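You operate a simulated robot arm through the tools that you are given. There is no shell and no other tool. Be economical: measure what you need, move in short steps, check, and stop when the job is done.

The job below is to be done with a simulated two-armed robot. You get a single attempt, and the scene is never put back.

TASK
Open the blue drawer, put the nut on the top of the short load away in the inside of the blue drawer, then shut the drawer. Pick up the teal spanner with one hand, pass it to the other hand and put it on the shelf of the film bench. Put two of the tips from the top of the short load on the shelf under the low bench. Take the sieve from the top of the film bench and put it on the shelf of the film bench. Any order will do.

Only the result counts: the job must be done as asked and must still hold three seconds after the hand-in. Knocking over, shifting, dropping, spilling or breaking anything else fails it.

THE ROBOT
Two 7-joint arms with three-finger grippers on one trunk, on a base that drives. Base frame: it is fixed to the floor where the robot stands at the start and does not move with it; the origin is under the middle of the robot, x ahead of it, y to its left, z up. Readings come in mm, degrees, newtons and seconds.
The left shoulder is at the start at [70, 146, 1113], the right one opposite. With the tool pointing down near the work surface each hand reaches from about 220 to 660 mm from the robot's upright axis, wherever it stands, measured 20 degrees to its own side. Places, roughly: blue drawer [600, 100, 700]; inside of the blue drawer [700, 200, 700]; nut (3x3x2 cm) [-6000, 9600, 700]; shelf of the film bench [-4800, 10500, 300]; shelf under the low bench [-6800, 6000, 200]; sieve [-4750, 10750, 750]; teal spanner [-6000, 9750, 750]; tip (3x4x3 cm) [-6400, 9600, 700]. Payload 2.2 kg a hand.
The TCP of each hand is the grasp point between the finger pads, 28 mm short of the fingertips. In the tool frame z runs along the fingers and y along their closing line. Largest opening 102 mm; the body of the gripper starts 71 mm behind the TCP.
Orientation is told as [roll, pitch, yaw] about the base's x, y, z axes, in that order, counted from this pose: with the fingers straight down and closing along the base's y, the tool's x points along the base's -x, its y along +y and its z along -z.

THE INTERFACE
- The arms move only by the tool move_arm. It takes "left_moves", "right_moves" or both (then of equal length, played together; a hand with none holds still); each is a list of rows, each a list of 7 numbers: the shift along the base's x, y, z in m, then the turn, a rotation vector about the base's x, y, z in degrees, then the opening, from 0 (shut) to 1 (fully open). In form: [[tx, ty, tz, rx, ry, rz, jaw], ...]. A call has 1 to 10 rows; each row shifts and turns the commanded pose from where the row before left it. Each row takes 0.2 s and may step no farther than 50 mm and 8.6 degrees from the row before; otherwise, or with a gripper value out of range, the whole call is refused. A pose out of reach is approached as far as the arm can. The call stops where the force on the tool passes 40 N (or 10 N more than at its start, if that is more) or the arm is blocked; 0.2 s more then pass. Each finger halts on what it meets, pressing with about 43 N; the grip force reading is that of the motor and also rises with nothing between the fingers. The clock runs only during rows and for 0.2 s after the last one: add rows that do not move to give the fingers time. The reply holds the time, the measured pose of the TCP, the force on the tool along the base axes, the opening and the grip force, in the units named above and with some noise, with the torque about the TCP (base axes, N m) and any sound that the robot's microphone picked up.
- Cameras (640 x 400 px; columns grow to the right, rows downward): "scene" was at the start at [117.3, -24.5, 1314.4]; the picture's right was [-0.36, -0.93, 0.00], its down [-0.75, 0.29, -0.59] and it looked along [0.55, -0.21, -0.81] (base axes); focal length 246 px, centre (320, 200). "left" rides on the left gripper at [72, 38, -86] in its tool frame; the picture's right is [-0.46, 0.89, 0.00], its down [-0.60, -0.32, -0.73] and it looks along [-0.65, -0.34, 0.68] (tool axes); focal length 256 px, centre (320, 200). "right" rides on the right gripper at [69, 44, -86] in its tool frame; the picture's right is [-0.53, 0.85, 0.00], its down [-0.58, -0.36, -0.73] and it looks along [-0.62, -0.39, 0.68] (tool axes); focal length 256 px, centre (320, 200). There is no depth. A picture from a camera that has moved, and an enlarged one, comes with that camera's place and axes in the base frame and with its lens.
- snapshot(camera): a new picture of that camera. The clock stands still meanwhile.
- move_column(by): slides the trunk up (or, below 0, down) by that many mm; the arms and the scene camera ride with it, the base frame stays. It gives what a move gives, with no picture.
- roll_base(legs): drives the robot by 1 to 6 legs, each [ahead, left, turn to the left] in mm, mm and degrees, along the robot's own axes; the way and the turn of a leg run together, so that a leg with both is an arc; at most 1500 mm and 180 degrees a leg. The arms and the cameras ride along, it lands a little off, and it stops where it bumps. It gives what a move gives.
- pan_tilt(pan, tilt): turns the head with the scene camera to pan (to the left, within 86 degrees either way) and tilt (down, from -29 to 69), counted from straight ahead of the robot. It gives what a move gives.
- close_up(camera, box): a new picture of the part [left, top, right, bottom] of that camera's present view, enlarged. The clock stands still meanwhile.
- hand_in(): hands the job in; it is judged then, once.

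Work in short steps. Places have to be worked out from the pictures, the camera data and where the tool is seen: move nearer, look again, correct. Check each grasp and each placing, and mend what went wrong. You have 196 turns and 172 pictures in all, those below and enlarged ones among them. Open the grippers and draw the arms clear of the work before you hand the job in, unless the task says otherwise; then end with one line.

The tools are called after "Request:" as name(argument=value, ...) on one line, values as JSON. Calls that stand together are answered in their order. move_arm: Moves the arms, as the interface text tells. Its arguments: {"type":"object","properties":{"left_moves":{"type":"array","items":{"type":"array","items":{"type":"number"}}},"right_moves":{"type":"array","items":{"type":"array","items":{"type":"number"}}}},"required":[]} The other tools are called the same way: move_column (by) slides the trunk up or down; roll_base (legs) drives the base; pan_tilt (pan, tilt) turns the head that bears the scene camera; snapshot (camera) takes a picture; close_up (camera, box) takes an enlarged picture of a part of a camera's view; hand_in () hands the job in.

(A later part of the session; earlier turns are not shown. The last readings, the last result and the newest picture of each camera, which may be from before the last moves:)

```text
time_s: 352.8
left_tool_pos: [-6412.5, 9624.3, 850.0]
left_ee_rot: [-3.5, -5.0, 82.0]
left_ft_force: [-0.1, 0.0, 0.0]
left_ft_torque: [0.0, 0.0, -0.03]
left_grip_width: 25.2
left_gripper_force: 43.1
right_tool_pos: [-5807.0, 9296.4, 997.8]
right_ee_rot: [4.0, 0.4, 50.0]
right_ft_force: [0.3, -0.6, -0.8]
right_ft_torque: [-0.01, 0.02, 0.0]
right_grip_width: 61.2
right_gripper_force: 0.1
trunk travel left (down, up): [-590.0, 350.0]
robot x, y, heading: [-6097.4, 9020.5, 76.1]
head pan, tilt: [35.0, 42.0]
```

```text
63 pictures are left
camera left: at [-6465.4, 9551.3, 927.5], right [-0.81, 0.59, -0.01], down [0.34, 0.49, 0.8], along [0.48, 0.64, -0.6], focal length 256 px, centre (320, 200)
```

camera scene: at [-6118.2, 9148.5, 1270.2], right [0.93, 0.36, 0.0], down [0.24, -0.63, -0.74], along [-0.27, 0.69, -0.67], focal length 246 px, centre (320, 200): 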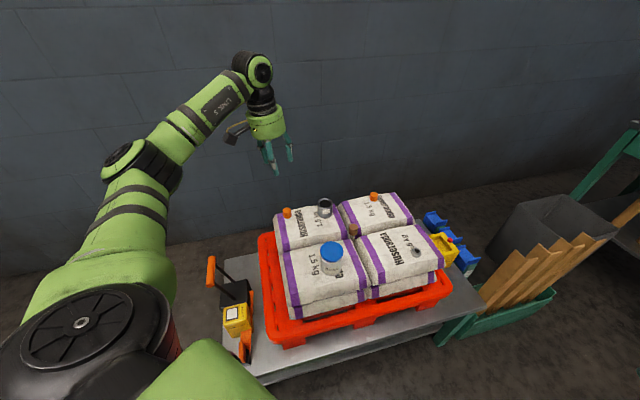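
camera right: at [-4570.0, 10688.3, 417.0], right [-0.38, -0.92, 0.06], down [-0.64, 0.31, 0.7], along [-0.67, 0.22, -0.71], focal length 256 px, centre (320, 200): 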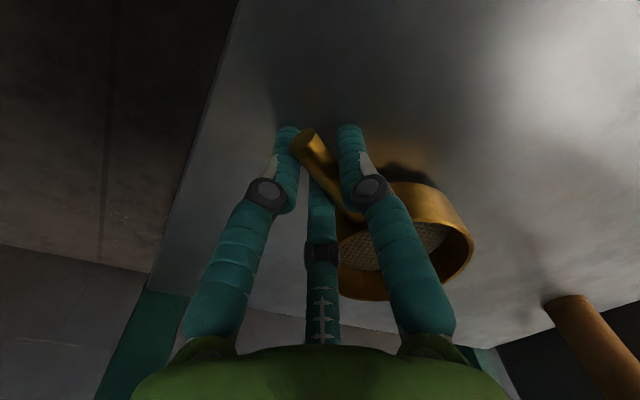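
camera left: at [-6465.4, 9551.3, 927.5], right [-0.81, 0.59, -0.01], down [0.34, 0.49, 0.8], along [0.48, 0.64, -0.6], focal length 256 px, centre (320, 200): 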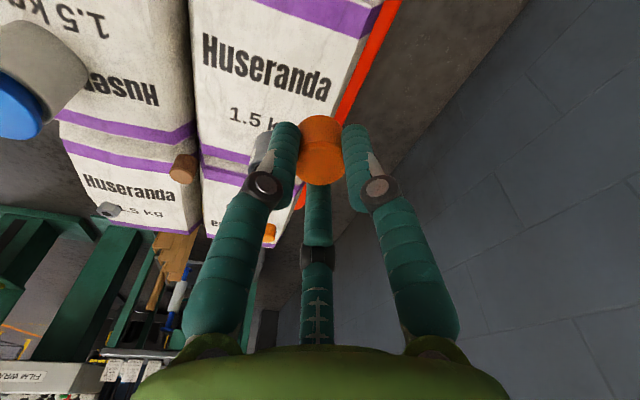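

Tip 1 is held. I retract the left hand high, reposition to the front right of the load facing 175°, so the right hand can reach tip 2 ≈(-6183,9795).

Request:
move_arm(left_moves=[[0.0296, -0.0296, 0.021, 0, 0, 0, 0], [0.0296, -0.0296, 0.021, 0, 0, 0, 0], [0.0296, -0.0296, 0.021, 0, 0, 0, 0], [0.0296, -0.0296, 0.021, 0, 0, 0, 0], [0.0296, -0.0296, 0.021, 0, 0, 0, 0], [0.0296, -0.0296, 0.021, 0, 0, 0, 0], [0.0296, -0.0296, 0.021, 0, 0, 0, 0]])

Request:
roll_base(legs=[[-31, -160, 0], [0, 0, 99], [-145, -280, 0]])

Request:
pan_tilt(pan=-45, tilt=42)

Request:
snapshot(camera="scene")

```text
time_s: 354.4
left_tool_pos: [-6201.9, 9416.9, 994.3]
left_ee_rot: [-3.4, -5.1, 82.0]
left_ft_force: [0.3, 0.2, -0.4]
left_ft_torque: [0.01, 0.02, 0.02]
left_grip_width: 24.9
left_gripper_force: 43.1
right_tool_pos: [-5806.2, 9295.9, 998.3]
right_ee_rot: [4.1, 0.4, 50.0]
right_ft_force: [0.5, 0.4, -1.0]
right_ft_torque: [0.06, 0.03, -0.01]
right_grip_width: 60.9
right_gripper_force: 0.0
trunk travel left (down, up): [-590.0, 350.0]
robot x, y, heading: [-6098.8, 9019.2, 76.3]
head pan, tilt: [35.0, 42.0]
```

```text
time_s: 361.8
left_tool_pos: [-6157.6, 9052.9, 993.2]
left_ee_rot: [-3.6, -5.1, -179.2]
left_ft_force: [-0.6, 0.0, 0.3]
left_ft_torque: [0.03, -0.01, 0.0]
left_grip_width: 25.0
left_gripper_force: 42.9
right_tool_pos: [-6100.7, 9464.5, 998.8]
right_ee_rot: [4.0, 0.4, 148.7]
right_ft_force: [0.8, -0.7, -0.4]
right_ft_torque: [0.02, 0.0, 0.0]
right_grip_width: 61.2
right_gripper_force: 0.1
trunk travel left (down, up): [-590.0, 350.0]
robot x, y, heading: [-5779.5, 9217.2, 174.8]
head pan, tilt: [35.0, 42.0]
```

```text
time_s: 363.3
left_tool_pos: [-6158.4, 9054.0, 993.3]
left_ee_rot: [-3.6, -5.1, -179.2]
left_ft_force: [-1.5, 0.1, 0.2]
left_ft_torque: [-0.05, -0.04, -0.02]
left_grip_width: 25.6
left_gripper_force: 42.8
right_tool_pos: [-6100.8, 9464.0, 998.8]
right_ee_rot: [4.0, 0.4, 148.9]
right_ft_force: [0.3, 0.0, 0.4]
right_ft_torque: [-0.02, 0.0, -0.01]
right_grip_width: 61.3
right_gripper_force: 0.1
trunk travel left (down, up): [-590.0, 350.0]
robot x, y, heading: [-5780.4, 9221.5, 174.9]
head pan, tilt: [-45.0, 42.0]
```

```text
62 pictures are left
camera scene: at [-5885.7, 9289.6, 1270.4], right [0.77, 0.64, 0.0], down [0.43, -0.51, -0.74], along [-0.48, 0.57, -0.67], focal length 246 px, centre (320, 200)
```

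scene: 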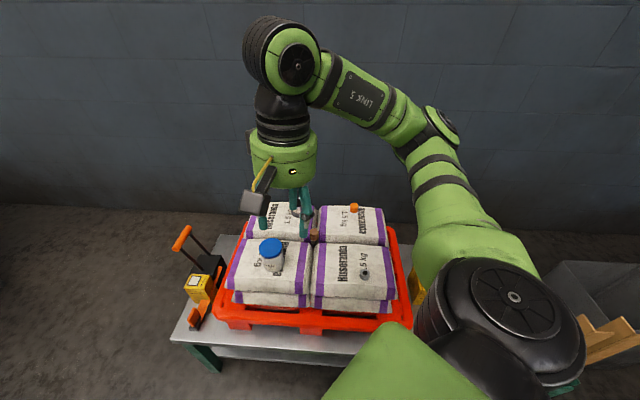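

Tip 2 is at ≈(-6169,9793). I carry the right hand over it.

Request:
move_arm(right_moves=[[-0.0085, 0.041, -0.014, 0, 0, 0, 0.6], [-0.0085, 0.041, -0.014, 0, 0, 0, 0.6], [-0.0085, 0.041, -0.014, 0, 0, 0, 0.6], [-0.0085, 0.041, -0.014, 0, 0, 0, 0.6], [-0.0085, 0.041, -0.014, 0, 0, 0, 0.6], [-0.0085, 0.041, -0.014, 0, 0, 0, 0.6], [-0.0085, 0.041, -0.014, 0, 0, 0, 0.6], [-0.0085, 0.041, -0.014, 0, 0, 0, 0.6], [0, 0, -0.045, 0, 0, 0, 0.6], [0, 0, -0.03, 0, 0, 0, 0.6]])

Request:
snapshot(camera="right")

```text
time_s: 365.5
left_tool_pos: [-6158.1, 9053.7, 995.0]
left_ee_rot: [-3.6, -5.2, -179.2]
left_ft_force: [-0.1, 0.5, 0.3]
left_ft_torque: [-0.03, 0.01, 0.0]
left_grip_width: 25.3
left_gripper_force: 43.2
right_tool_pos: [-6167.6, 9790.5, 813.2]
right_ee_rot: [4.0, 0.4, 148.9]
right_ft_force: [-0.4, -0.8, -0.9]
right_ft_torque: [-0.02, -0.01, 0.0]
right_grip_width: 60.9
right_gripper_force: 0.0
trunk travel left (down, up): [-590.0, 350.0]
robot x, y, heading: [-5778.5, 9220.3, 174.7]
head pan, tilt: [-45.0, 42.0]
```

```text
61 pictures are left
camera right: at [-6128.6, 9722.2, 902.4], right [-0.89, -0.45, 0.06], down [-0.28, 0.66, 0.7], along [-0.35, 0.61, -0.71], focal length 256 px, centre (320, 200)
```

right: 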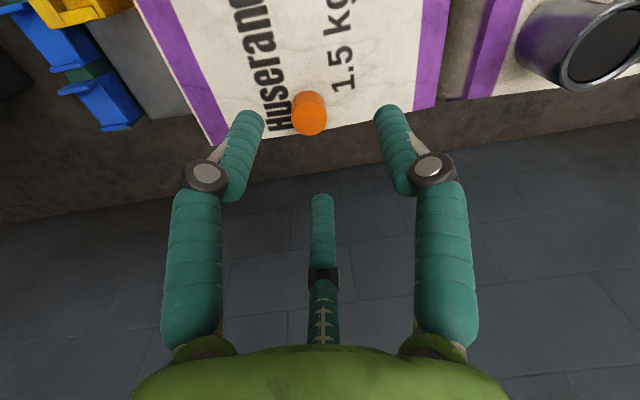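

Tip 2 is at (-6169,9797). I descend, close and lift.

Request:
move_arm(right_moves=[[-0.0015, 0.006, -0.038, 0, 0, 0, 0.6], [0, 0, -0.037, 0, 0, 0, 0.6], [0, 0, 0, 0, 0, 0, 0], [0, 0, 0, 0, 0, 0, 0], [0, 0, 0.03, 0, 0, 0, 0], [0, 0, 0.04, 0, 0, 0, 0], [0, 0, 0.04, 0, 0, 0, 0]])

Request:
snapshot(camera="right")

```text
time_s: 367.1
left_tool_pos: [-6160.1, 9051.6, 994.4]
left_ee_rot: [-3.6, -5.1, -179.2]
left_ft_force: [-1.1, 0.8, -0.5]
left_ft_torque: [0.02, 0.0, 0.02]
left_grip_width: 25.1
left_gripper_force: 42.6
right_tool_pos: [-6171.1, 9798.6, 849.4]
right_ee_rot: [4.0, 0.4, 148.9]
right_ft_force: [0.8, -0.5, -0.2]
right_ft_torque: [0.02, -0.01, -0.01]
right_grip_width: 30.4
right_gripper_force: 43.4
trunk travel left (down, up): [-590.0, 350.0]
robot x, y, heading: [-5777.7, 9219.2, 175.1]
head pan, tilt: [-45.0, 42.0]
```

```text
60 pictures are left
camera right: at [-6130.8, 9730.2, 938.5], right [-0.89, -0.44, 0.06], down [-0.28, 0.66, 0.7], along [-0.35, 0.61, -0.71], focal length 256 px, centre (320, 200)
```

right: 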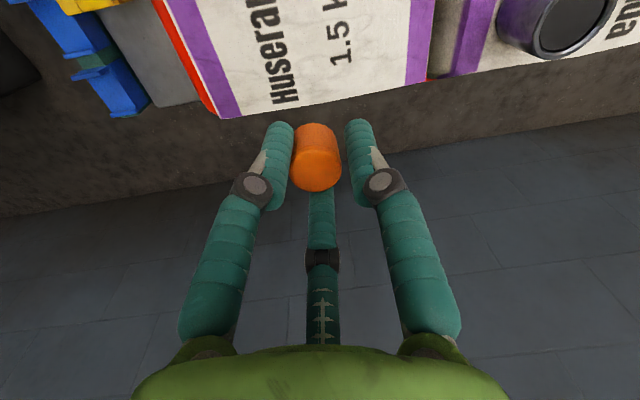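

Both tips are held. I retract the right hand and drive back south to the low bench.

Request:
move_arm(right_moves=[[0.0088, -0.0434, 0.015, 0, 0, 0, 0], [0.0088, -0.0434, 0.015, 0, 0, 0, 0], [0.0088, -0.0434, 0.015, 0, 0, 0, 0], [0.0088, -0.0434, 0.015, 0, 0, 0, 0], [0.0088, -0.0434, 0.015, 0, 0, 0, 0], [0.0088, -0.0434, 0.015, 0, 0, 0, 0], [0.0088, -0.0434, 0.015, 0, 0, 0, 0], [0.0088, -0.0434, 0.015, 0, 0, 0, 0]])

Request:
roll_base(legs=[[0, 0, 43], [594, 512, 0], [677, 931, 0], [86, 1393, 0], [606, 320, 0]])

Request:
pan_tilt(pan=-15, tilt=30)

Request:
snapshot(camera="scene")

```text
time_s: 368.9
left_tool_pos: [-6159.9, 9052.4, 992.8]
left_ee_rot: [-3.7, -5.0, -179.2]
left_ft_force: [-0.3, -0.2, 0.3]
left_ft_torque: [0.06, 0.0, -0.03]
left_grip_width: 25.3
left_gripper_force: 42.9
right_tool_pos: [-6101.1, 9447.7, 966.2]
right_ee_rot: [4.0, 0.3, 148.8]
right_ft_force: [-0.4, -0.9, -1.0]
right_ft_torque: [0.02, 0.04, -0.02]
right_grip_width: 30.3
right_gripper_force: 42.7
trunk travel left (down, up): [-590.0, 350.0]
robot x, y, heading: [-5780.3, 9220.6, 175.1]
head pan, tilt: [-45.0, 42.0]
```

```text
time_s: 390.4
left_tool_pos: [-5634.6, 5158.9, 993.2]
left_ee_rot: [-3.5, -5.1, -137.7]
left_ft_force: [0.3, 0.2, 0.0]
left_ft_torque: [-0.07, -0.02, -0.02]
left_grip_width: 25.2
left_gripper_force: 43.5
right_tool_pos: [-5852.7, 5493.6, 964.7]
right_ee_rot: [4.1, 0.3, -169.6]
right_ft_force: [0.3, -0.3, 0.2]
right_ft_torque: [0.05, -0.04, -0.01]
right_grip_width: 25.3
right_gripper_force: 43.0
trunk travel left (down, up): [-590.0, 350.0]
robot x, y, heading: [-5460.9, 5533.1, -143.7]
head pan, tilt: [-45.0, 42.0]
```

```text
time_s: 391.4
left_tool_pos: [-5633.2, 5158.0, 993.7]
left_ee_rot: [-3.6, -5.1, -137.7]
left_ft_force: [-0.7, 0.6, 0.1]
left_ft_torque: [0.05, 0.02, 0.0]
left_grip_width: 25.3
left_gripper_force: 43.2
right_tool_pos: [-5853.6, 5494.2, 965.6]
right_ee_rot: [4.0, 0.4, -169.6]
right_ft_force: [0.0, 0.0, 0.2]
right_ft_torque: [-0.01, -0.01, 0.0]
right_grip_width: 25.3
right_gripper_force: 43.6
trunk travel left (down, up): [-590.0, 350.0]
robot x, y, heading: [-5458.6, 5535.1, -143.6]
head pan, tilt: [-15.0, 30.0]
```

```text
59 pictures are left
camera scene: at [-5585.5, 5472.6, 1288.6], right [-0.36, 0.93, 0.0], down [0.47, 0.18, -0.87], along [-0.81, -0.31, -0.5], focal length 246 px, centre (320, 200)
```

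scene: 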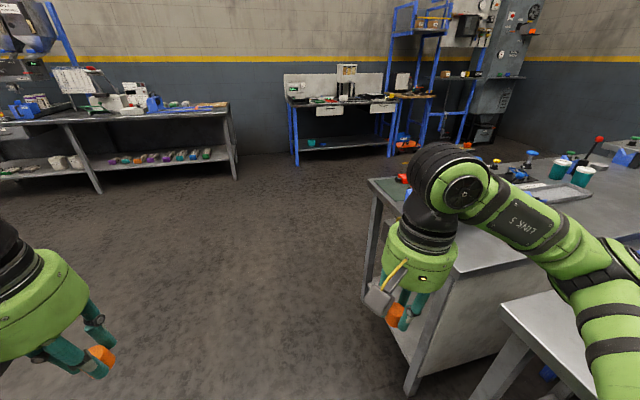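

The low bench's near end has legs at (-6735,5347) and (-6224,5660). I go in front of that end and turn to face it.

Request:
roll_base(legs=[[560, 16, 0], [355, -125, 0], [0, 0, -95]])

Request:
pan_tilt(pan=0, tilt=40)

Request:
snapshot(camera="scene")

```text
time_s: 400.5
left_tool_pos: [-6633.3, 5252.6, 994.5]
left_ee_rot: [-3.7, -5.1, 130.0]
left_ft_force: [-1.6, 0.0, -0.3]
left_ft_torque: [0.02, -0.02, 0.0]
left_grip_width: 25.4
left_gripper_force: 42.6
right_tool_pos: [-6289.6, 5458.5, 964.7]
right_ee_rot: [4.0, 0.4, 98.0]
right_ft_force: [1.3, -0.1, -0.6]
right_ft_torque: [-0.02, 0.0, -0.02]
right_grip_width: 25.0
right_gripper_force: 43.3
trunk travel left (down, up): [-590.0, 350.0]
robot x, y, heading: [-6267.7, 5064.1, 124.0]
head pan, tilt: [-15.0, 30.0]
```

```text
time_s: 401.3
left_tool_pos: [-6632.7, 5252.2, 993.8]
left_ee_rot: [-3.6, -5.1, 129.9]
left_ft_force: [-0.4, 0.6, -0.2]
left_ft_torque: [0.0, 0.03, -0.01]
left_grip_width: 25.0
left_gripper_force: 42.7
right_tool_pos: [-6289.7, 5459.1, 965.1]
right_ee_rot: [4.0, 0.3, 98.0]
right_ft_force: [0.0, 0.6, 0.1]
right_ft_torque: [0.01, 0.01, -0.01]
right_grip_width: 25.2
right_gripper_force: 42.7
trunk travel left (down, up): [-590.0, 350.0]
robot x, y, heading: [-6267.2, 5067.4, 124.0]
head pan, tilt: [0.0, 40.0]
```

```text
58 pictures are left
camera scene: at [-6342.7, 5178.0, 1273.3], right [0.83, 0.56, 0.0], down [0.36, -0.53, -0.77], along [-0.43, 0.64, -0.64], focal length 246 px, centre (320, 200)
```

scene: 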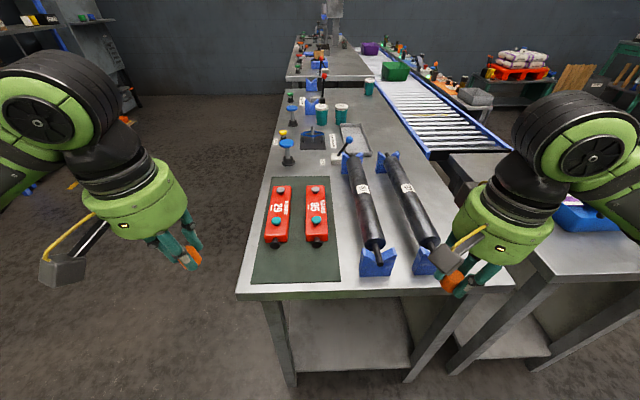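

The near end's shelf is open and looks empty. I back off and centre on it, then lower the trunk.

Request:
roll_base(legs=[[-150, -130, 0]])

Request:
move_column(by=-390)

Request:
move_column(by=-190)

Request:
snapshot(camera="scene")

```text
time_s: 402.9
left_tool_pos: [-6440.5, 5199.6, 994.1]
left_ee_rot: [-3.6, -5.2, 129.8]
left_ft_force: [-0.1, 0.3, -0.3]
left_ft_torque: [-0.01, 0.01, 0.02]
left_grip_width: 24.9
left_gripper_force: 43.5
right_tool_pos: [-6097.4, 5405.5, 964.0]
right_ee_rot: [4.0, 0.4, 97.9]
right_ft_force: [0.0, -0.5, 0.1]
right_ft_torque: [-0.02, 0.01, 0.01]
right_grip_width: 25.2
right_gripper_force: 42.7
trunk travel left (down, up): [-590.0, 350.0]
robot x, y, heading: [-6074.6, 5011.1, 123.8]
head pan, tilt: [0.0, 40.0]
```

```text
time_s: 406.7
left_tool_pos: [-6441.5, 5200.7, 604.0]
left_ee_rot: [-3.6, -5.1, 129.9]
left_ft_force: [-0.2, -0.8, -0.7]
left_ft_torque: [0.02, -0.01, 0.01]
left_grip_width: 25.0
left_gripper_force: 42.8
right_tool_pos: [-6097.7, 5404.7, 574.3]
right_ee_rot: [3.9, 0.4, 97.9]
right_ft_force: [-0.1, -0.3, -0.5]
right_ft_torque: [0.0, -0.03, 0.01]
right_grip_width: 25.0
right_gripper_force: 42.6
trunk travel left (down, up): [-200.0, 740.0]
robot x, y, heading: [-6073.3, 5010.5, 123.9]
head pan, tilt: [0.0, 40.0]
```

```text
time_s: 408.7
left_tool_pos: [-6441.1, 5199.8, 414.4]
left_ee_rot: [-3.6, -5.1, 130.0]
left_ft_force: [-0.3, -0.2, -0.2]
left_ft_torque: [0.01, -0.01, 0.04]
left_grip_width: 25.3
left_gripper_force: 42.7
right_tool_pos: [-6097.4, 5405.2, 385.3]
right_ee_rot: [4.1, 0.4, 98.0]
right_ft_force: [-0.1, -0.9, 0.1]
right_ft_torque: [-0.01, 0.02, 0.04]
right_grip_width: 25.3
right_gripper_force: 43.3
trunk travel left (down, up): [-10.0, 930.0]
robot x, y, heading: [-6075.0, 5012.8, 124.1]
head pan, tilt: [0.0, 40.0]
```

```text
57 pictures are left
camera scene: at [-6151.0, 5124.9, 693.3], right [0.83, 0.56, 0.0], down [0.36, -0.53, -0.77], along [-0.43, 0.64, -0.64], focal length 246 px, centre (320, 200)
```

scene: 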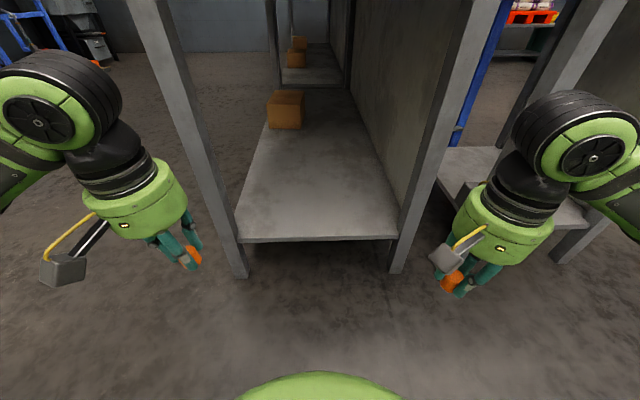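

The shelf is clear near this end (a box farther in). I bring both hands inward between the legs and down to z≈300, then roll forward 190 mm.

Request:
move_arm(left_moves=[[0.027, 0.0182, -0.0275, 0, 0, 0, 0], [0.027, 0.0182, -0.0275, 0, 0, 0, 0], [0.027, 0.0182, -0.0275, 0, 0, 0, 0], [0.027, 0.0182, -0.0275, 0, 0, 0, 0]], right_moves=[[-0.0187, -0.0126, -0.02, 0, 0, 0, 0], [-0.0187, -0.0126, -0.02, 0, 0, 0, 0], [-0.0187, -0.0126, -0.02, 0, 0, 0, 0], [-0.0187, -0.0126, -0.02, 0, 0, 0, 0]])

Request:
roll_base(legs=[[185, 0, 0]])

Request:
snapshot(camera="scene")

```text
time_s: 409.7
left_tool_pos: [-6335.3, 5271.7, 301.7]
left_ee_rot: [-3.6, -5.0, 130.0]
left_ft_force: [0.4, -0.4, -0.4]
left_ft_torque: [-0.02, 0.01, -0.01]
left_grip_width: 25.2
left_gripper_force: 42.9
right_tool_pos: [-6170.2, 5355.2, 305.2]
right_ee_rot: [4.0, 0.4, 97.8]
right_ft_force: [0.2, 1.0, -0.4]
right_ft_torque: [-0.02, 0.02, -0.02]
right_grip_width: 25.2
right_gripper_force: 42.7
trunk travel left (down, up): [-10.0, 930.0]
robot x, y, heading: [-6076.7, 5011.0, 123.9]
head pan, tilt: [0.0, 40.0]
```

```text
time_s: 411.4
left_tool_pos: [-6433.9, 5413.5, 298.7]
left_ee_rot: [-3.3, -5.2, 129.1]
left_ft_force: [0.5, 0.3, -0.2]
left_ft_torque: [0.0, 0.0, 0.0]
left_grip_width: 25.3
left_gripper_force: 42.9
right_tool_pos: [-6273.0, 5506.1, 306.7]
right_ee_rot: [4.3, 0.1, 98.4]
right_ft_force: [-0.7, 0.5, -0.6]
right_ft_torque: [-0.04, 0.02, -0.01]
right_grip_width: 25.1
right_gripper_force: 42.5
trunk travel left (down, up): [-10.0, 930.0]
robot x, y, heading: [-6175.0, 5163.9, 124.3]
head pan, tilt: [0.0, 40.0]
stopped in leg 1: the robot was blocked; the commanded pose is now the measured one
```

```text
56 pictures are left
camera scene: at [-6250.5, 5273.4, 694.0], right [0.83, 0.56, 0.0], down [0.36, -0.53, -0.77], along [-0.43, 0.63, -0.64], focal length 246 px, centre (320, 200)
```

scene: 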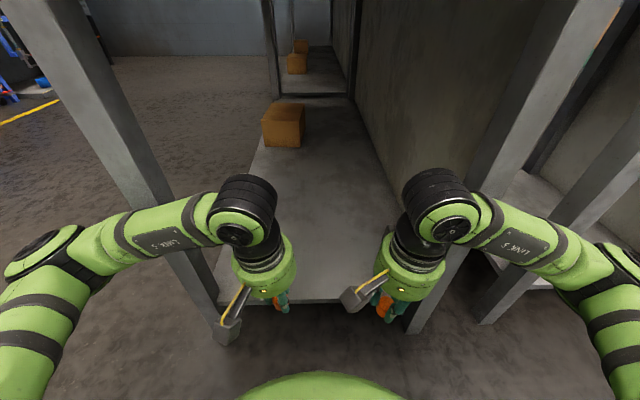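

The forearms nearly met the bench legs. I back off 160 mm and instead stretch the arms forward so the forearms run more straight in.

Request:
roll_base(legs=[[-160, 0, 0]])

Request:
move_arm(left_moves=[[-0.0254, 0.0372, 0, 0, 0, 0, 0], [-0.0254, 0.0372, 0, 0, 0, 0, 0], [-0.0254, 0.0372, 0, 0, 0, 0, 0], [-0.0254, 0.0372, 0, 0, 0, 0, 0]], right_moves=[[-0.0254, 0.0372, 0, 0, 0, 0, 0], [-0.0254, 0.0372, 0, 0, 0, 0, 0], [-0.0254, 0.0372, 0, 0, 0, 0, 0], [-0.0254, 0.0372, 0, 0, 0, 0, 0]])

Request:
snapshot(camera="scene")

```text
time_s: 412.8
left_tool_pos: [-6344.5, 5283.8, 297.2]
left_ee_rot: [-3.4, -4.7, 128.9]
left_ft_force: [-0.5, 0.3, -0.3]
left_ft_torque: [0.0, -0.05, 0.01]
left_grip_width: 25.2
left_gripper_force: 43.3
right_tool_pos: [-6183.5, 5376.1, 305.4]
right_ee_rot: [4.0, 0.4, 98.1]
right_ft_force: [0.0, 0.5, 0.3]
right_ft_torque: [0.0, -0.01, 0.0]
right_grip_width: 25.1
right_gripper_force: 42.6
trunk travel left (down, up): [-10.0, 930.0]
robot x, y, heading: [-6089.3, 5032.4, 123.9]
head pan, tilt: [0.0, 40.0]
```

```text
time_s: 413.8
left_tool_pos: [-6448.9, 5435.6, 297.3]
left_ee_rot: [-3.3, -4.8, 128.8]
left_ft_force: [-0.1, 0.1, 1.0]
left_ft_torque: [0.01, -0.05, 0.01]
left_grip_width: 25.2
left_gripper_force: 43.1
right_tool_pos: [-6286.8, 5522.1, 305.3]
right_ee_rot: [4.0, 0.5, 98.1]
right_ft_force: [0.3, 1.4, -0.2]
right_ft_torque: [0.02, 0.02, -0.02]
right_grip_width: 25.1
right_gripper_force: 42.8
trunk travel left (down, up): [-10.0, 930.0]
robot x, y, heading: [-6089.4, 5029.0, 124.1]
head pan, tilt: [0.0, 40.0]
```

```text
55 pictures are left
camera scene: at [-6163.4, 5144.4, 693.3], right [0.83, 0.56, 0.0], down [0.36, -0.53, -0.77], along [-0.43, 0.63, -0.64], focal length 246 px, centre (320, 200)
```

scene: 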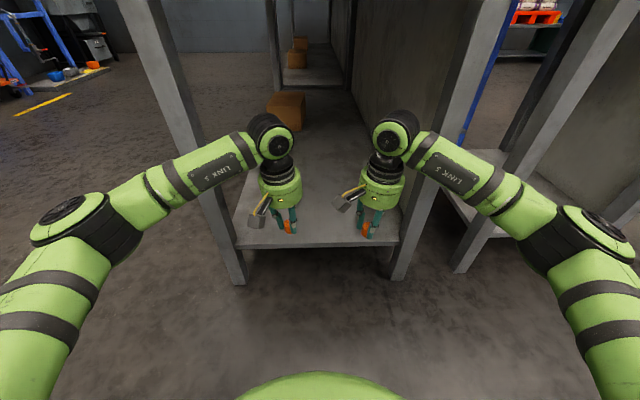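

Clear of the legs now. I extend 60–75 mm more, so both tips are over the shelf, and lower.

Request:
move_arm(left_moves=[[-0.0169, 0.0248, 0, 0, 0, 0, 0], [-0.0169, 0.0248, 0, 0, 0, 0, 0], [0, 0, -0.02, 0, 0, 0, 0], [0, 0, -0.018, 0, 0, 0, 0]], right_moves=[[-0.021, 0.031, 0, 0, 0, 0, 0], [-0.021, 0.031, 0, 0, 0, 0, 0], [0, 0, -0.025, 0, 0, 0, 0], [0, 0, -0.02, 0, 0, 0, 0]])

Request:
close_up(camera="scene", box=[220, 100, 420, 270])

```text
time_s: 414.8
left_tool_pos: [-6480.5, 5480.9, 258.7]
left_ee_rot: [-3.2, -4.7, 128.9]
left_ft_force: [0.2, -0.4, -0.2]
left_ft_torque: [0.04, 0.04, -0.02]
left_grip_width: 25.1
left_gripper_force: 42.7
right_tool_pos: [-6327.9, 5585.2, 261.4]
right_ee_rot: [4.0, 0.4, 98.1]
right_ft_force: [0.1, -0.2, 0.3]
right_ft_torque: [0.02, 0.01, -0.01]
right_grip_width: 25.0
right_gripper_force: 43.5
trunk travel left (down, up): [-10.0, 930.0]
robot x, y, heading: [-6087.4, 5030.6, 124.2]
head pan, tilt: [0.0, 40.0]
```

```text
2.35 times, centred on (320, 185) of scene
camera zoom: at [-6163.5, 5144.4, 693.3], right [0.83, 0.56, 0.0], down [0.36, -0.53, -0.77], along [-0.43, 0.63, -0.64], focal length 578 px, centre (320, 235)
```

zoom: 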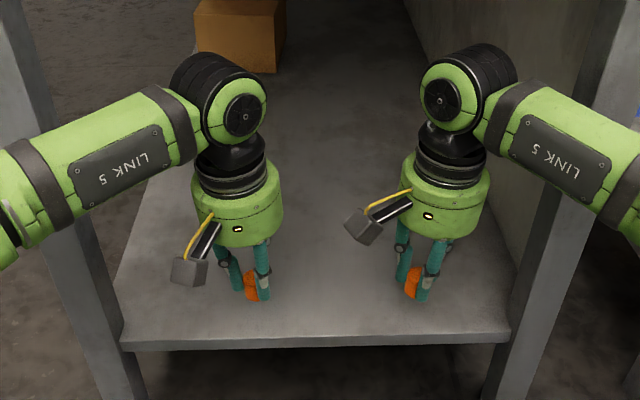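

Both tips hover over the shelf. I lower in small steps to touch down.

Request:
move_arm(left_moves=[[0, 0, -0.005, 0, 0, 0, 0], [0, 0, -0.005, 0, 0, 0, 0], [0, 0, -0.004, 0, 0, 0, 0], [0, 0, -0.004, 0, 0, 0, 0]], right_moves=[[0, 0, -0.005, 0, 0, 0, 0], [0, 0, -0.005, 0, 0, 0, 0], [0, 0, -0.004, 0, 0, 0, 0], [0, 0, -0.004, 0, 0, 0, 0]])

```text
time_s: 415.8
left_tool_pos: [-6480.0, 5482.6, 242.0]
left_ee_rot: [-3.4, -4.6, 128.8]
left_ft_force: [-0.3, 0.3, 0.0]
left_ft_torque: [0.01, -0.02, -0.02]
left_grip_width: 25.3
left_gripper_force: 42.8
right_tool_pos: [-6326.0, 5586.6, 242.4]
right_ee_rot: [4.1, 0.4, 98.2]
right_ft_force: [0.8, -0.4, -0.7]
right_ft_torque: [0.01, 0.0, -0.01]
right_grip_width: 25.1
right_gripper_force: 43.3
trunk travel left (down, up): [-10.0, 930.0]
robot x, y, heading: [-6087.0, 5033.3, 124.2]
head pan, tilt: [0.0, 40.0]
```

No contact yet; I continue down in 4 mm steps.

Request:
move_arm(left_moves=[[0, 0, -0.004, 0, 0, 0, 0], [0, 0, -0.004, 0, 0, 0, 0], [0, 0, -0.004, 0, 0, 0, 0], [0, 0, -0.004, 0, 0, 0, 0]], right_moves=[[0, 0, -0.004, 0, 0, 0, 0], [0, 0, -0.004, 0, 0, 0, 0], [0, 0, -0.004, 0, 0, 0, 0], [0, 0, -0.004, 0, 0, 0, 0]])

Request:
snapshot(camera="right")

```text
time_s: 416.8
left_tool_pos: [-6480.1, 5481.2, 225.5]
left_ee_rot: [-3.3, -4.7, 128.9]
left_ft_force: [-0.7, -0.7, 0.1]
left_ft_torque: [0.01, -0.02, 0.02]
left_grip_width: 25.3
left_gripper_force: 42.3
right_tool_pos: [-6326.8, 5586.4, 227.3]
right_ee_rot: [4.0, 0.4, 98.2]
right_ft_force: [0.5, -0.8, -0.1]
right_ft_torque: [-0.02, 0.01, 0.03]
right_grip_width: 25.1
right_gripper_force: 43.2
trunk travel left (down, up): [-10.0, 930.0]
robot x, y, heading: [-6087.0, 5030.6, 124.0]
head pan, tilt: [0.0, 40.0]
```

```text
53 pictures are left
camera right: at [-6353.8, 5512.2, 315.3], right [-0.91, 0.41, 0.05], down [0.33, 0.63, 0.7], along [0.25, 0.66, -0.71], focal length 256 px, centre (320, 200)
```

right: 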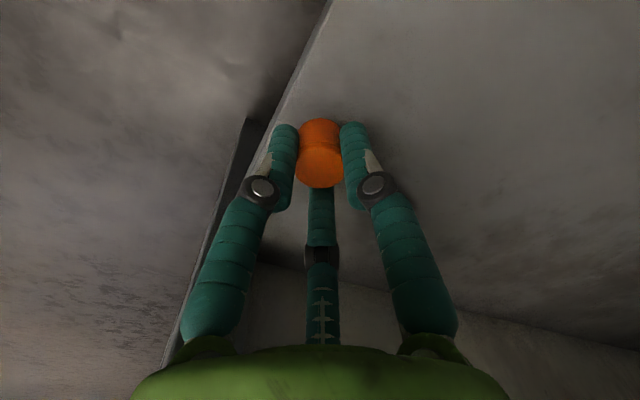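

The shelf must be a little lower (~187). I keep stepping down.

Request:
move_arm(left_moves=[[0, 0, -0.004, 0, 0, 0, 0], [0, 0, -0.004, 0, 0, 0, 0], [0, 0, -0.004, 0, 0, 0, 0], [0, 0, -0.004, 0, 0, 0, 0]], right_moves=[[0, 0, -0.004, 0, 0, 0, 0], [0, 0, -0.004, 0, 0, 0, 0], [0, 0, -0.004, 0, 0, 0, 0], [0, 0, -0.004, 0, 0, 0, 0]])

```text
time_s: 417.8
left_tool_pos: [-6480.3, 5482.8, 217.1]
left_ee_rot: [-3.6, -5.4, 128.9]
left_ft_force: [3.7, -4.5, 34.1]
left_ft_torque: [-0.48, -0.08, 0.01]
left_grip_width: 25.4
left_gripper_force: 42.4
right_tool_pos: [-6325.7, 5584.3, 216.4]
right_ee_rot: [4.3, 0.0, 98.2]
right_ft_force: [-0.1, -3.2, 9.9]
right_ft_torque: [-0.09, -0.13, -0.03]
right_grip_width: 25.1
right_gripper_force: 42.9
trunk travel left (down, up): [-10.0, 930.0]
robot x, y, heading: [-6089.3, 5030.3, 124.1]
head pan, tilt: [0.0, 40.0]
```

Both tips are on the shelf (34 N and 10 N). I ease off and open the claws, then lift straight up.

Request:
move_arm(left_moves=[[0, 0, 0.007, 0, 0, 0, 0], [0, 0, 0, 0, 0, 0, 0.35], [0, 0, 0, 0, 0, 0, 0.55], [0, 0, 0, 0, 0, 0, 0.6], [0, 0, 0.03, 0, 0, 0, 0.6], [0, 0, 0.04, 0, 0, 0, 0.6]], right_moves=[[0, 0, 0.003, 0, 0, 0, 0], [0, 0, 0, 0, 0, 0, 0.35], [0, 0, 0, 0, 0, 0, 0.55], [0, 0, 0, 0, 0, 0, 0.6], [0, 0, 0.03, 0, 0, 0, 0.6], [0, 0, 0.04, 0, 0, 0, 0.6]])

Request:
close_up(camera="scene", box=[220, 100, 420, 270])

```text
time_s: 419.2
left_tool_pos: [-6481.6, 5483.4, 286.5]
left_ee_rot: [-3.3, -4.7, 128.9]
left_ft_force: [0.4, 0.3, -0.4]
left_ft_torque: [-0.01, 0.02, -0.01]
left_grip_width: 61.1
left_gripper_force: 0.0
right_tool_pos: [-6325.1, 5585.3, 286.8]
right_ee_rot: [4.0, 0.3, 98.1]
right_ft_force: [-0.2, -0.5, -0.4]
right_ft_torque: [0.0, 0.02, 0.0]
right_grip_width: 61.2
right_gripper_force: 0.1
trunk travel left (down, up): [-10.0, 930.0]
robot x, y, heading: [-6088.1, 5036.4, 124.1]
head pan, tilt: [0.0, 40.0]
```

```text
2.35 times, centred on (320, 185) of scene
camera zoom: at [-6163.5, 5144.4, 693.2], right [0.83, 0.56, 0.0], down [0.36, -0.53, -0.77], along [-0.43, 0.63, -0.64], focal length 578 px, centre (320, 235)
```

zoom: 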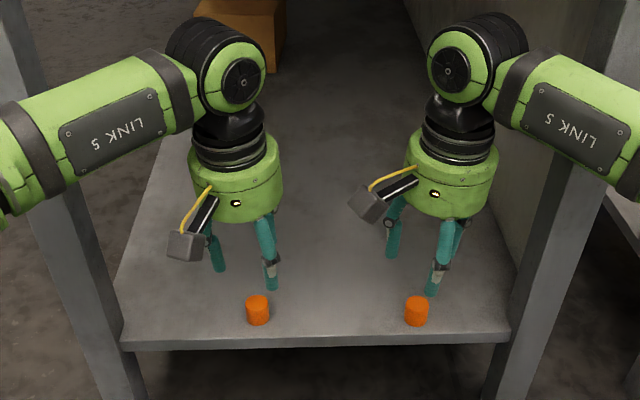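

Both tips stand on the low bench's shelf. I draw the arms back, back off, raise the trunk and drive to the short load again for the nut.

Request:
move_arm(left_moves=[[0.0254, -0.0372, 0.005, 0, 0, 0, 0.6], [0.0254, -0.0372, 0.005, 0, 0, 0, 0.6], [0.0254, -0.0372, 0, 0, 0, 0, 0.6], [0.0254, -0.0372, 0, 0, 0, 0, 0.6], [0.0254, -0.0372, 0, 0, 0, 0, 0.6]], right_moves=[[0.0254, -0.0372, 0.005, 0, 0, 0, 0.6], [0.0254, -0.0372, 0.005, 0, 0, 0, 0.6], [0.0254, -0.0372, 0, 0, 0, 0, 0.6], [0.0254, -0.0372, 0, 0, 0, 0, 0.6], [0.0254, -0.0372, 0, 0, 0, 0, 0.6]])

Request:
roll_base(legs=[[-120, 0, 0]])

Request:
move_column(by=400)

Request:
move_column(by=240)

```text
time_s: 420.4
left_tool_pos: [-6351.3, 5295.6, 297.2]
left_ee_rot: [-3.3, -4.7, 129.0]
left_ft_force: [-0.6, -0.1, 0.6]
left_ft_torque: [0.01, 0.02, -0.02]
left_grip_width: 61.1
left_gripper_force: 0.0
right_tool_pos: [-6201.5, 5400.8, 296.8]
right_ee_rot: [4.1, 0.4, 97.9]
right_ft_force: [-0.3, -0.1, 0.0]
right_ft_torque: [0.0, 0.01, 0.03]
right_grip_width: 61.2
right_gripper_force: 0.0
trunk travel left (down, up): [-10.0, 930.0]
robot x, y, heading: [-6085.7, 5032.1, 124.1]
head pan, tilt: [0.0, 40.0]
```

```text
time_s: 421.6
left_tool_pos: [-6286.7, 5196.6, 296.6]
left_ee_rot: [-3.3, -4.7, 129.0]
left_ft_force: [0.3, 0.5, -0.4]
left_ft_torque: [-0.02, 0.0, -0.01]
left_grip_width: 61.1
left_gripper_force: 0.1
right_tool_pos: [-6135.7, 5300.0, 296.5]
right_ee_rot: [4.0, 0.4, 98.1]
right_ft_force: [-0.5, -0.2, -1.4]
right_ft_torque: [0.03, 0.01, -0.01]
right_grip_width: 61.2
right_gripper_force: 0.1
trunk travel left (down, up): [-10.0, 930.0]
robot x, y, heading: [-6019.7, 4931.6, 124.2]
head pan, tilt: [0.0, 40.0]
```

```text
time_s: 425.4
left_tool_pos: [-6285.5, 5197.1, 696.9]
left_ee_rot: [-3.4, -4.7, 128.8]
left_ft_force: [0.7, -0.5, 0.3]
left_ft_torque: [0.0, 0.0, 0.0]
left_grip_width: 61.4
left_gripper_force: 0.0
right_tool_pos: [-6133.6, 5301.4, 696.0]
right_ee_rot: [4.0, 0.4, 98.2]
right_ft_force: [0.0, 0.1, -0.1]
right_ft_torque: [0.01, 0.0, 0.0]
right_grip_width: 61.2
right_gripper_force: 0.0
trunk travel left (down, up): [-410.0, 530.0]
robot x, y, heading: [-6021.1, 4932.1, 124.0]
head pan, tilt: [0.0, 40.0]
```

```text
time_s: 427.9
left_tool_pos: [-6285.9, 5196.9, 935.2]
left_ee_rot: [-3.4, -4.6, 128.9]
left_ft_force: [0.0, 0.8, 0.8]
left_ft_torque: [-0.02, 0.04, 0.05]
left_grip_width: 61.2
left_gripper_force: 0.0
right_tool_pos: [-6134.4, 5302.2, 934.8]
right_ee_rot: [4.0, 0.4, 98.1]
right_ft_force: [1.2, -0.8, -0.1]
right_ft_torque: [-0.01, -0.02, 0.01]
right_grip_width: 61.5
right_gripper_force: 0.1
trunk travel left (down, up): [-650.0, 290.0]
robot x, y, heading: [-6013.9, 4930.0, 124.4]
head pan, tilt: [0.0, 40.0]
```

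Trunk is back at the starting height. I drive through the gap and north again.

Request:
roll_base(legs=[[0, 0, -86], [292, 112, 0], [568, -44, 0], [613, 321, 0], [63, 1347, 0], [600, 880, 0]])

```text
time_s: 451.5
left_tool_pos: [-5647.8, 8608.3, 936.2]
left_ee_rot: [-3.3, -4.6, 42.3]
left_ft_force: [0.1, -0.2, -0.8]
left_ft_torque: [-0.01, 0.02, 0.01]
left_grip_width: 61.3
left_gripper_force: 0.1
right_tool_pos: [-5536.2, 8462.7, 937.9]
right_ee_rot: [4.0, 0.5, 11.5]
right_ft_force: [0.2, -0.1, 0.7]
right_ft_torque: [0.01, 0.01, 0.02]
right_grip_width: 61.4
right_gripper_force: 0.1
trunk travel left (down, up): [-650.0, 290.0]
robot x, y, heading: [-5896.3, 8323.9, 37.5]
head pan, tilt: [0.0, 40.0]
```

I turn to face the load and come up to its front.

Request:
roll_base(legs=[[0, 0, 85], [633, -505, 0]])

Request:
pan_tilt(pan=0, tilt=50)

Request:
snapshot(camera="scene")

```text
time_s: 459.4
left_tool_pos: [-6033.1, 9407.7, 936.2]
left_ee_rot: [-3.2, -4.7, 124.6]
left_ft_force: [0.8, 0.5, 0.3]
left_ft_torque: [0.01, 0.0, -0.01]
left_grip_width: 61.4
left_gripper_force: 0.1
right_tool_pos: [-5873.9, 9500.3, 936.0]
right_ee_rot: [4.0, 0.5, 93.7]
right_ft_force: [-0.3, 0.4, -0.3]
right_ft_torque: [-0.02, -0.03, 0.01]
right_grip_width: 61.2
right_gripper_force: 0.0
trunk travel left (down, up): [-650.0, 290.0]
robot x, y, heading: [-5786.8, 9121.0, 119.6]
head pan, tilt: [0.0, 40.0]
```

```text
time_s: 460.1
left_tool_pos: [-6033.1, 9408.6, 936.9]
left_ee_rot: [-3.3, -4.6, 124.5]
left_ft_force: [-0.2, 0.3, -0.4]
left_ft_torque: [0.03, 0.02, 0.0]
left_grip_width: 61.0
left_gripper_force: 0.1
right_tool_pos: [-5873.9, 9501.7, 936.9]
right_ee_rot: [4.0, 0.4, 93.7]
right_ft_force: [0.2, 0.1, -0.6]
right_ft_torque: [-0.03, -0.02, -0.01]
right_grip_width: 61.4
right_gripper_force: 0.0
trunk travel left (down, up): [-650.0, 290.0]
robot x, y, heading: [-5787.8, 9122.3, 119.9]
head pan, tilt: [0.0, 50.0]
```

```text
51 pictures are left
camera scene: at [-5851.7, 9236.6, 1319.2], right [0.87, 0.5, 0.0], down [0.38, -0.66, -0.64], along [-0.32, 0.56, -0.77], focal length 246 px, centre (320, 200)
```

scene: 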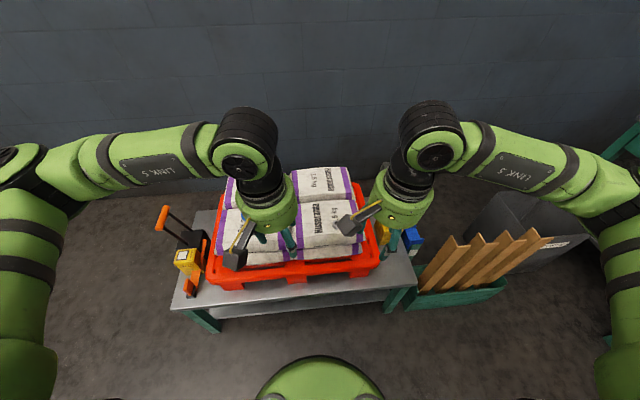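

The right hand hides the nut; I move it above the expected nut spot (-6015,9620) and look with its camera.

Request:
move_arm(right_moves=[[-0.035, 0.0295, -0.01, 0, 0, 0, 0.6], [-0.035, 0.0295, -0.01, 0, 0, 0, 0.6], [-0.035, 0.0295, -0.01, 0, 0, 0, 0.6], [-0.035, 0.0295, -0.02, 0, 0, 0, 0.6]])

Request:
snapshot(camera="right")

```text
time_s: 461.1
left_tool_pos: [-6034.6, 9409.3, 936.4]
left_ee_rot: [-3.3, -4.7, 124.6]
left_ft_force: [-0.3, 0.4, 0.6]
left_ft_torque: [-0.07, 0.0, 0.0]
left_grip_width: 61.2
left_gripper_force: 0.0
right_tool_pos: [-6015.3, 9619.0, 884.3]
right_ee_rot: [3.9, 0.4, 93.9]
right_ft_force: [-0.1, -0.6, -0.3]
right_ft_torque: [-0.02, -0.03, -0.02]
right_grip_width: 61.1
right_gripper_force: 0.0
trunk travel left (down, up): [-650.0, 290.0]
robot x, y, heading: [-5790.9, 9127.0, 120.1]
head pan, tilt: [0.0, 50.0]
```

```text
50 pictures are left
camera right: at [-6048.7, 9547.2, 973.1], right [-0.88, 0.48, 0.05], down [0.37, 0.61, 0.7], along [0.3, 0.63, -0.71], focal length 256 px, centre (320, 200)
```

right: 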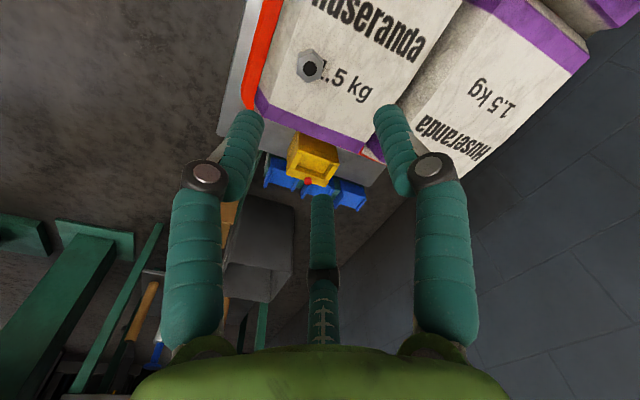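

The nut is at (-6015,9616), right below the hand. I descend onto it, close and lift.

Request:
move_arm(right_moves=[[0, -0.002, -0.045, 0, 0, 0, 0.6], [0, 0, -0.045, 0, 0, 0, 0.6], [0, 0, -0.035, 0, 0, 0, 0.6], [0, 0, -0.023, 0, 0, 0, 0.6], [0, 0, 0, 0, 0, 0, 0], [0, 0, 0, 0, 0, 0, 0], [0, 0, 0.03, 0, 0, 0, 0], [0, 0, 0.04, 0, 0, 0, 0], [0, 0, 0.04, 0, 0, 0, 0]])

Request:
close_up(camera="right", box=[200, 0, 440, 220])

```text
time_s: 463.1
left_tool_pos: [-6032.2, 9408.6, 937.4]
left_ee_rot: [-3.3, -4.7, 124.5]
left_ft_force: [0.0, 0.1, 0.4]
left_ft_torque: [-0.02, 0.01, 0.02]
left_grip_width: 61.1
left_gripper_force: 0.0
right_tool_pos: [-6014.0, 9617.3, 846.3]
right_ee_rot: [4.0, 0.4, 93.8]
right_ft_force: [0.4, 0.2, -1.0]
right_ft_torque: [0.0, 0.0, 0.02]
right_grip_width: 21.4
right_gripper_force: 43.6
trunk travel left (down, up): [-650.0, 290.0]
robot x, y, heading: [-5787.1, 9124.1, 119.7]
head pan, tilt: [0.0, 50.0]
```

```text
1.82 times, centred on (320, 110) of right
camera zoom: at [-6047.3, 9545.8, 935.4], right [-0.88, 0.48, 0.05], down [0.38, 0.61, 0.7], along [0.3, 0.63, -0.71], focal length 465 px, centre (320, 364)
```

zoom: 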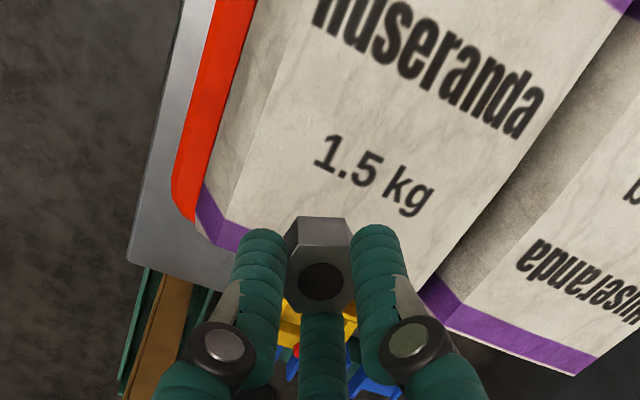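

The nut is held. I tuck the right hand and retrace the route south through the gap.

Request:
move_arm(right_moves=[[0.0225, -0.039, 0.025, 0, 0, 0, 0], [0.0225, -0.039, 0.025, 0, 0, 0, 0], [0.0225, -0.039, 0.025, 0, 0, 0, 0], [0.0225, -0.039, 0.025, 0, 0, 0, 0]])

Request:
roll_base(legs=[[-546, 503, 0], [-983, 498, 0], [-1391, -109, 0], [0, 0, 98], [610, 317, 0]])

```text
refused: row 1 steps farther than a row can; nothing moved
```

```text
time_s: 486.4
left_tool_pos: [-5768.5, 5257.7, 936.9]
left_ee_rot: [-3.3, -4.8, -137.9]
left_ft_force: [0.2, -0.5, 0.5]
left_ft_torque: [0.02, -0.02, -0.01]
left_grip_width: 61.3
left_gripper_force: 0.1
right_tool_pos: [-5978.6, 5247.3, 846.8]
right_ee_rot: [4.0, 0.4, -168.7]
right_ft_force: [0.0, 0.3, -0.5]
right_ft_torque: [-0.02, -0.02, 0.03]
right_grip_width: 21.5
right_gripper_force: 43.0
trunk travel left (down, up): [-650.0, 290.0]
robot x, y, heading: [-5515.5, 5536.1, -142.8]
head pan, tilt: [0.0, 50.0]
```

The arm step was refused (too long), though the drive went well. I retract the right hand now with shorter steps.

Request:
move_arm(right_moves=[[0.0287, 0.0218, 0.02, 0, 0, 0, 0], [0.0287, 0.0218, 0.02, 0, 0, 0, 0], [0.0287, 0.0218, 0.02, 0, 0, 0, 0], [0.0287, 0.0218, 0.02, 0, 0, 0, 0], [0.0287, 0.0218, 0.02, 0, 0, 0, 0]])

Request:
roll_base(legs=[[470, 60, 0], [330, -100, 0]])

```text
time_s: 487.6
left_tool_pos: [-5768.3, 5257.5, 935.8]
left_ee_rot: [-3.3, -4.7, -137.9]
left_ft_force: [0.0, 0.4, -0.4]
left_ft_torque: [-0.01, 0.04, 0.03]
left_grip_width: 61.3
left_gripper_force: 0.0
right_tool_pos: [-5832.4, 5355.5, 946.2]
right_ee_rot: [4.0, 0.2, -168.7]
right_ft_force: [-0.3, 0.1, -0.2]
right_ft_torque: [-0.01, -0.03, 0.01]
right_grip_width: 21.4
right_gripper_force: 43.2
trunk travel left (down, up): [-650.0, 290.0]
robot x, y, heading: [-5517.7, 5541.6, -142.5]
head pan, tilt: [0.0, 50.0]
```

```text
time_s: 492.3
left_tool_pos: [-6440.8, 4813.9, 936.4]
left_ee_rot: [-3.3, -4.7, -138.5]
left_ft_force: [-0.3, 0.1, 0.0]
left_ft_torque: [-0.01, -0.04, -0.01]
left_grip_width: 61.5
left_gripper_force: 0.2
right_tool_pos: [-6503.8, 4911.0, 945.9]
right_ee_rot: [4.1, 0.5, -169.3]
right_ft_force: [0.7, 0.3, 0.3]
right_ft_torque: [0.02, 0.0, 0.02]
right_grip_width: 21.4
right_gripper_force: 43.3
trunk travel left (down, up): [-650.0, 290.0]
robot x, y, heading: [-6185.2, 5096.0, -143.0]
head pan, tilt: [0.0, 50.0]
```

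Through the gap. I continue along the corridor to the south.

Request:
roll_base(legs=[[624, 1153, 0], [296, 842, 0], [296, 842, 0], [277, 825, 0], [277, 825, 0]])

```text
time_s: 515.9
left_tool_pos: [-5157.8, 168.5, 936.5]
left_ee_rot: [-3.3, -4.7, -138.3]
left_ft_force: [0.4, 0.9, 0.5]
left_ft_torque: [-0.01, 0.0, -0.01]
left_grip_width: 61.2
left_gripper_force: 0.1
right_tool_pos: [-5224.1, 268.5, 945.7]
right_ee_rot: [4.0, 0.4, -169.2]
right_ft_force: [0.2, -0.7, -0.6]
right_ft_torque: [-0.01, -0.01, 0.03]
right_grip_width: 21.5
right_gripper_force: 43.3
trunk travel left (down, up): [-650.0, 290.0]
robot x, y, heading: [-4909.0, 451.8, -143.0]
head pan, tilt: [0.0, 50.0]
```

I drive east back toward the drawer and turn to face it.

Request:
roll_base(legs=[[-622, 845, 0], [-622, 845, 0], [-955, 769, 0], [-955, 769, 0], [0, 0, 143]])

Request:
pan_tilt(pan=8, tilt=40)

Request:
snapshot(camera="scene")

```text
time_s: 543.8
left_tool_pos: [-74.5, -128.6, 936.8]
left_ee_rot: [-3.3, -4.6, 5.6]
left_ft_force: [0.2, -0.3, -0.7]
left_ft_torque: [0.0, 0.04, 0.01]
left_grip_width: 61.2
left_gripper_force: 0.0
right_tool_pos: [-79.9, -246.6, 946.1]
right_ee_rot: [4.0, 0.4, -25.2]
right_ft_force: [0.4, -0.6, 0.2]
right_ft_torque: [0.02, 0.0, 0.01]
right_grip_width: 21.2
right_gripper_force: 42.5
trunk travel left (down, up): [-650.0, 290.0]
robot x, y, heading: [-441.0, -205.2, 1.3]
head pan, tilt: [0.0, 50.0]
```

```text
time_s: 544.5
left_tool_pos: [-73.5, -128.7, 935.6]
left_ee_rot: [-3.4, -4.7, 5.6]
left_ft_force: [-0.7, 0.2, 0.4]
left_ft_torque: [0.02, -0.03, -0.04]
left_grip_width: 61.2
left_gripper_force: 0.0
right_tool_pos: [-79.2, -246.3, 945.2]
right_ee_rot: [4.0, 0.4, -25.2]
right_ft_force: [0.4, 0.7, -0.7]
right_ft_torque: [-0.02, -0.04, -0.01]
right_grip_width: 21.5
right_gripper_force: 43.2
trunk travel left (down, up): [-650.0, 290.0]
robot x, y, heading: [-440.3, -207.3, 0.6]
head pan, tilt: [8.0, 40.0]
```

```text
48 pictures are left
camera scene: at [-309.1, -189.7, 1333.2], right [0.15, -0.99, 0.0], down [-0.64, -0.1, -0.77], along [0.76, 0.12, -0.64], focal length 246 px, centre (320, 200)
```

scene: 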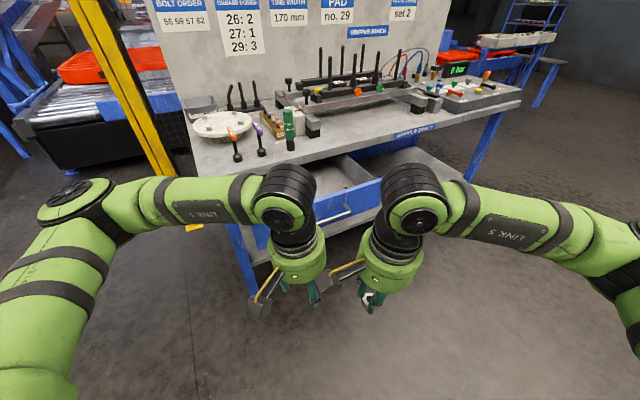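

The drawer is still open. I'll set the nut on its floor around (423,-144), clear of the bolts. I roll up to the earlier spot.

Request:
roll_base(legs=[[331, 119, 0]])

Request:
pan_tilt(pan=-15, tilt=58)

Request:
snapshot(camera="scene")

```text
time_s: 546.8
left_tool_pos: [252.8, -6.0, 937.1]
left_ee_rot: [-3.3, -4.7, 5.3]
left_ft_force: [-0.7, -0.2, 0.6]
left_ft_torque: [0.01, 0.01, 0.02]
left_grip_width: 61.3
left_gripper_force: 0.1
right_tool_pos: [247.4, -125.1, 945.1]
right_ee_rot: [4.1, 0.4, -25.4]
right_ft_force: [-0.1, 0.2, -0.4]
right_ft_torque: [-0.04, -0.02, -0.01]
right_grip_width: 21.5
right_gripper_force: 42.5
trunk travel left (down, up): [-650.0, 290.0]
robot x, y, heading: [-114.2, -82.5, 0.5]
head pan, tilt: [8.0, 40.0]
```

```text
time_s: 547.7
left_tool_pos: [254.0, -6.1, 936.9]
left_ee_rot: [-3.3, -4.7, 5.3]
left_ft_force: [-0.1, -0.3, 0.6]
left_ft_torque: [0.01, -0.04, 0.04]
left_grip_width: 61.4
left_gripper_force: 0.0
right_tool_pos: [247.0, -123.0, 945.8]
right_ee_rot: [3.9, 0.3, -25.5]
right_ft_force: [0.6, 0.4, -1.0]
right_ft_torque: [-0.03, 0.03, 0.0]
right_grip_width: 21.3
right_gripper_force: 43.2
trunk travel left (down, up): [-650.0, 290.0]
robot x, y, heading: [-116.6, -80.5, 0.6]
head pan, tilt: [-15.0, 58.0]
```

```text
47 pictures are left
camera scene: at [0.9, -95.8, 1309.0], right [-0.25, -0.97, 0.0], down [-0.82, 0.21, -0.53], along [0.51, -0.13, -0.85], focal length 246 px, centre (320, 200)
```

scene: 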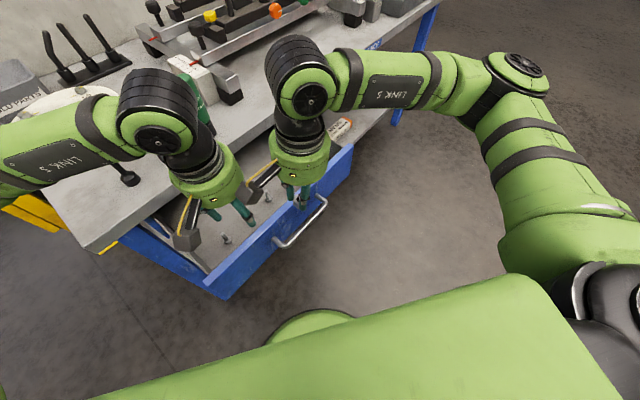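

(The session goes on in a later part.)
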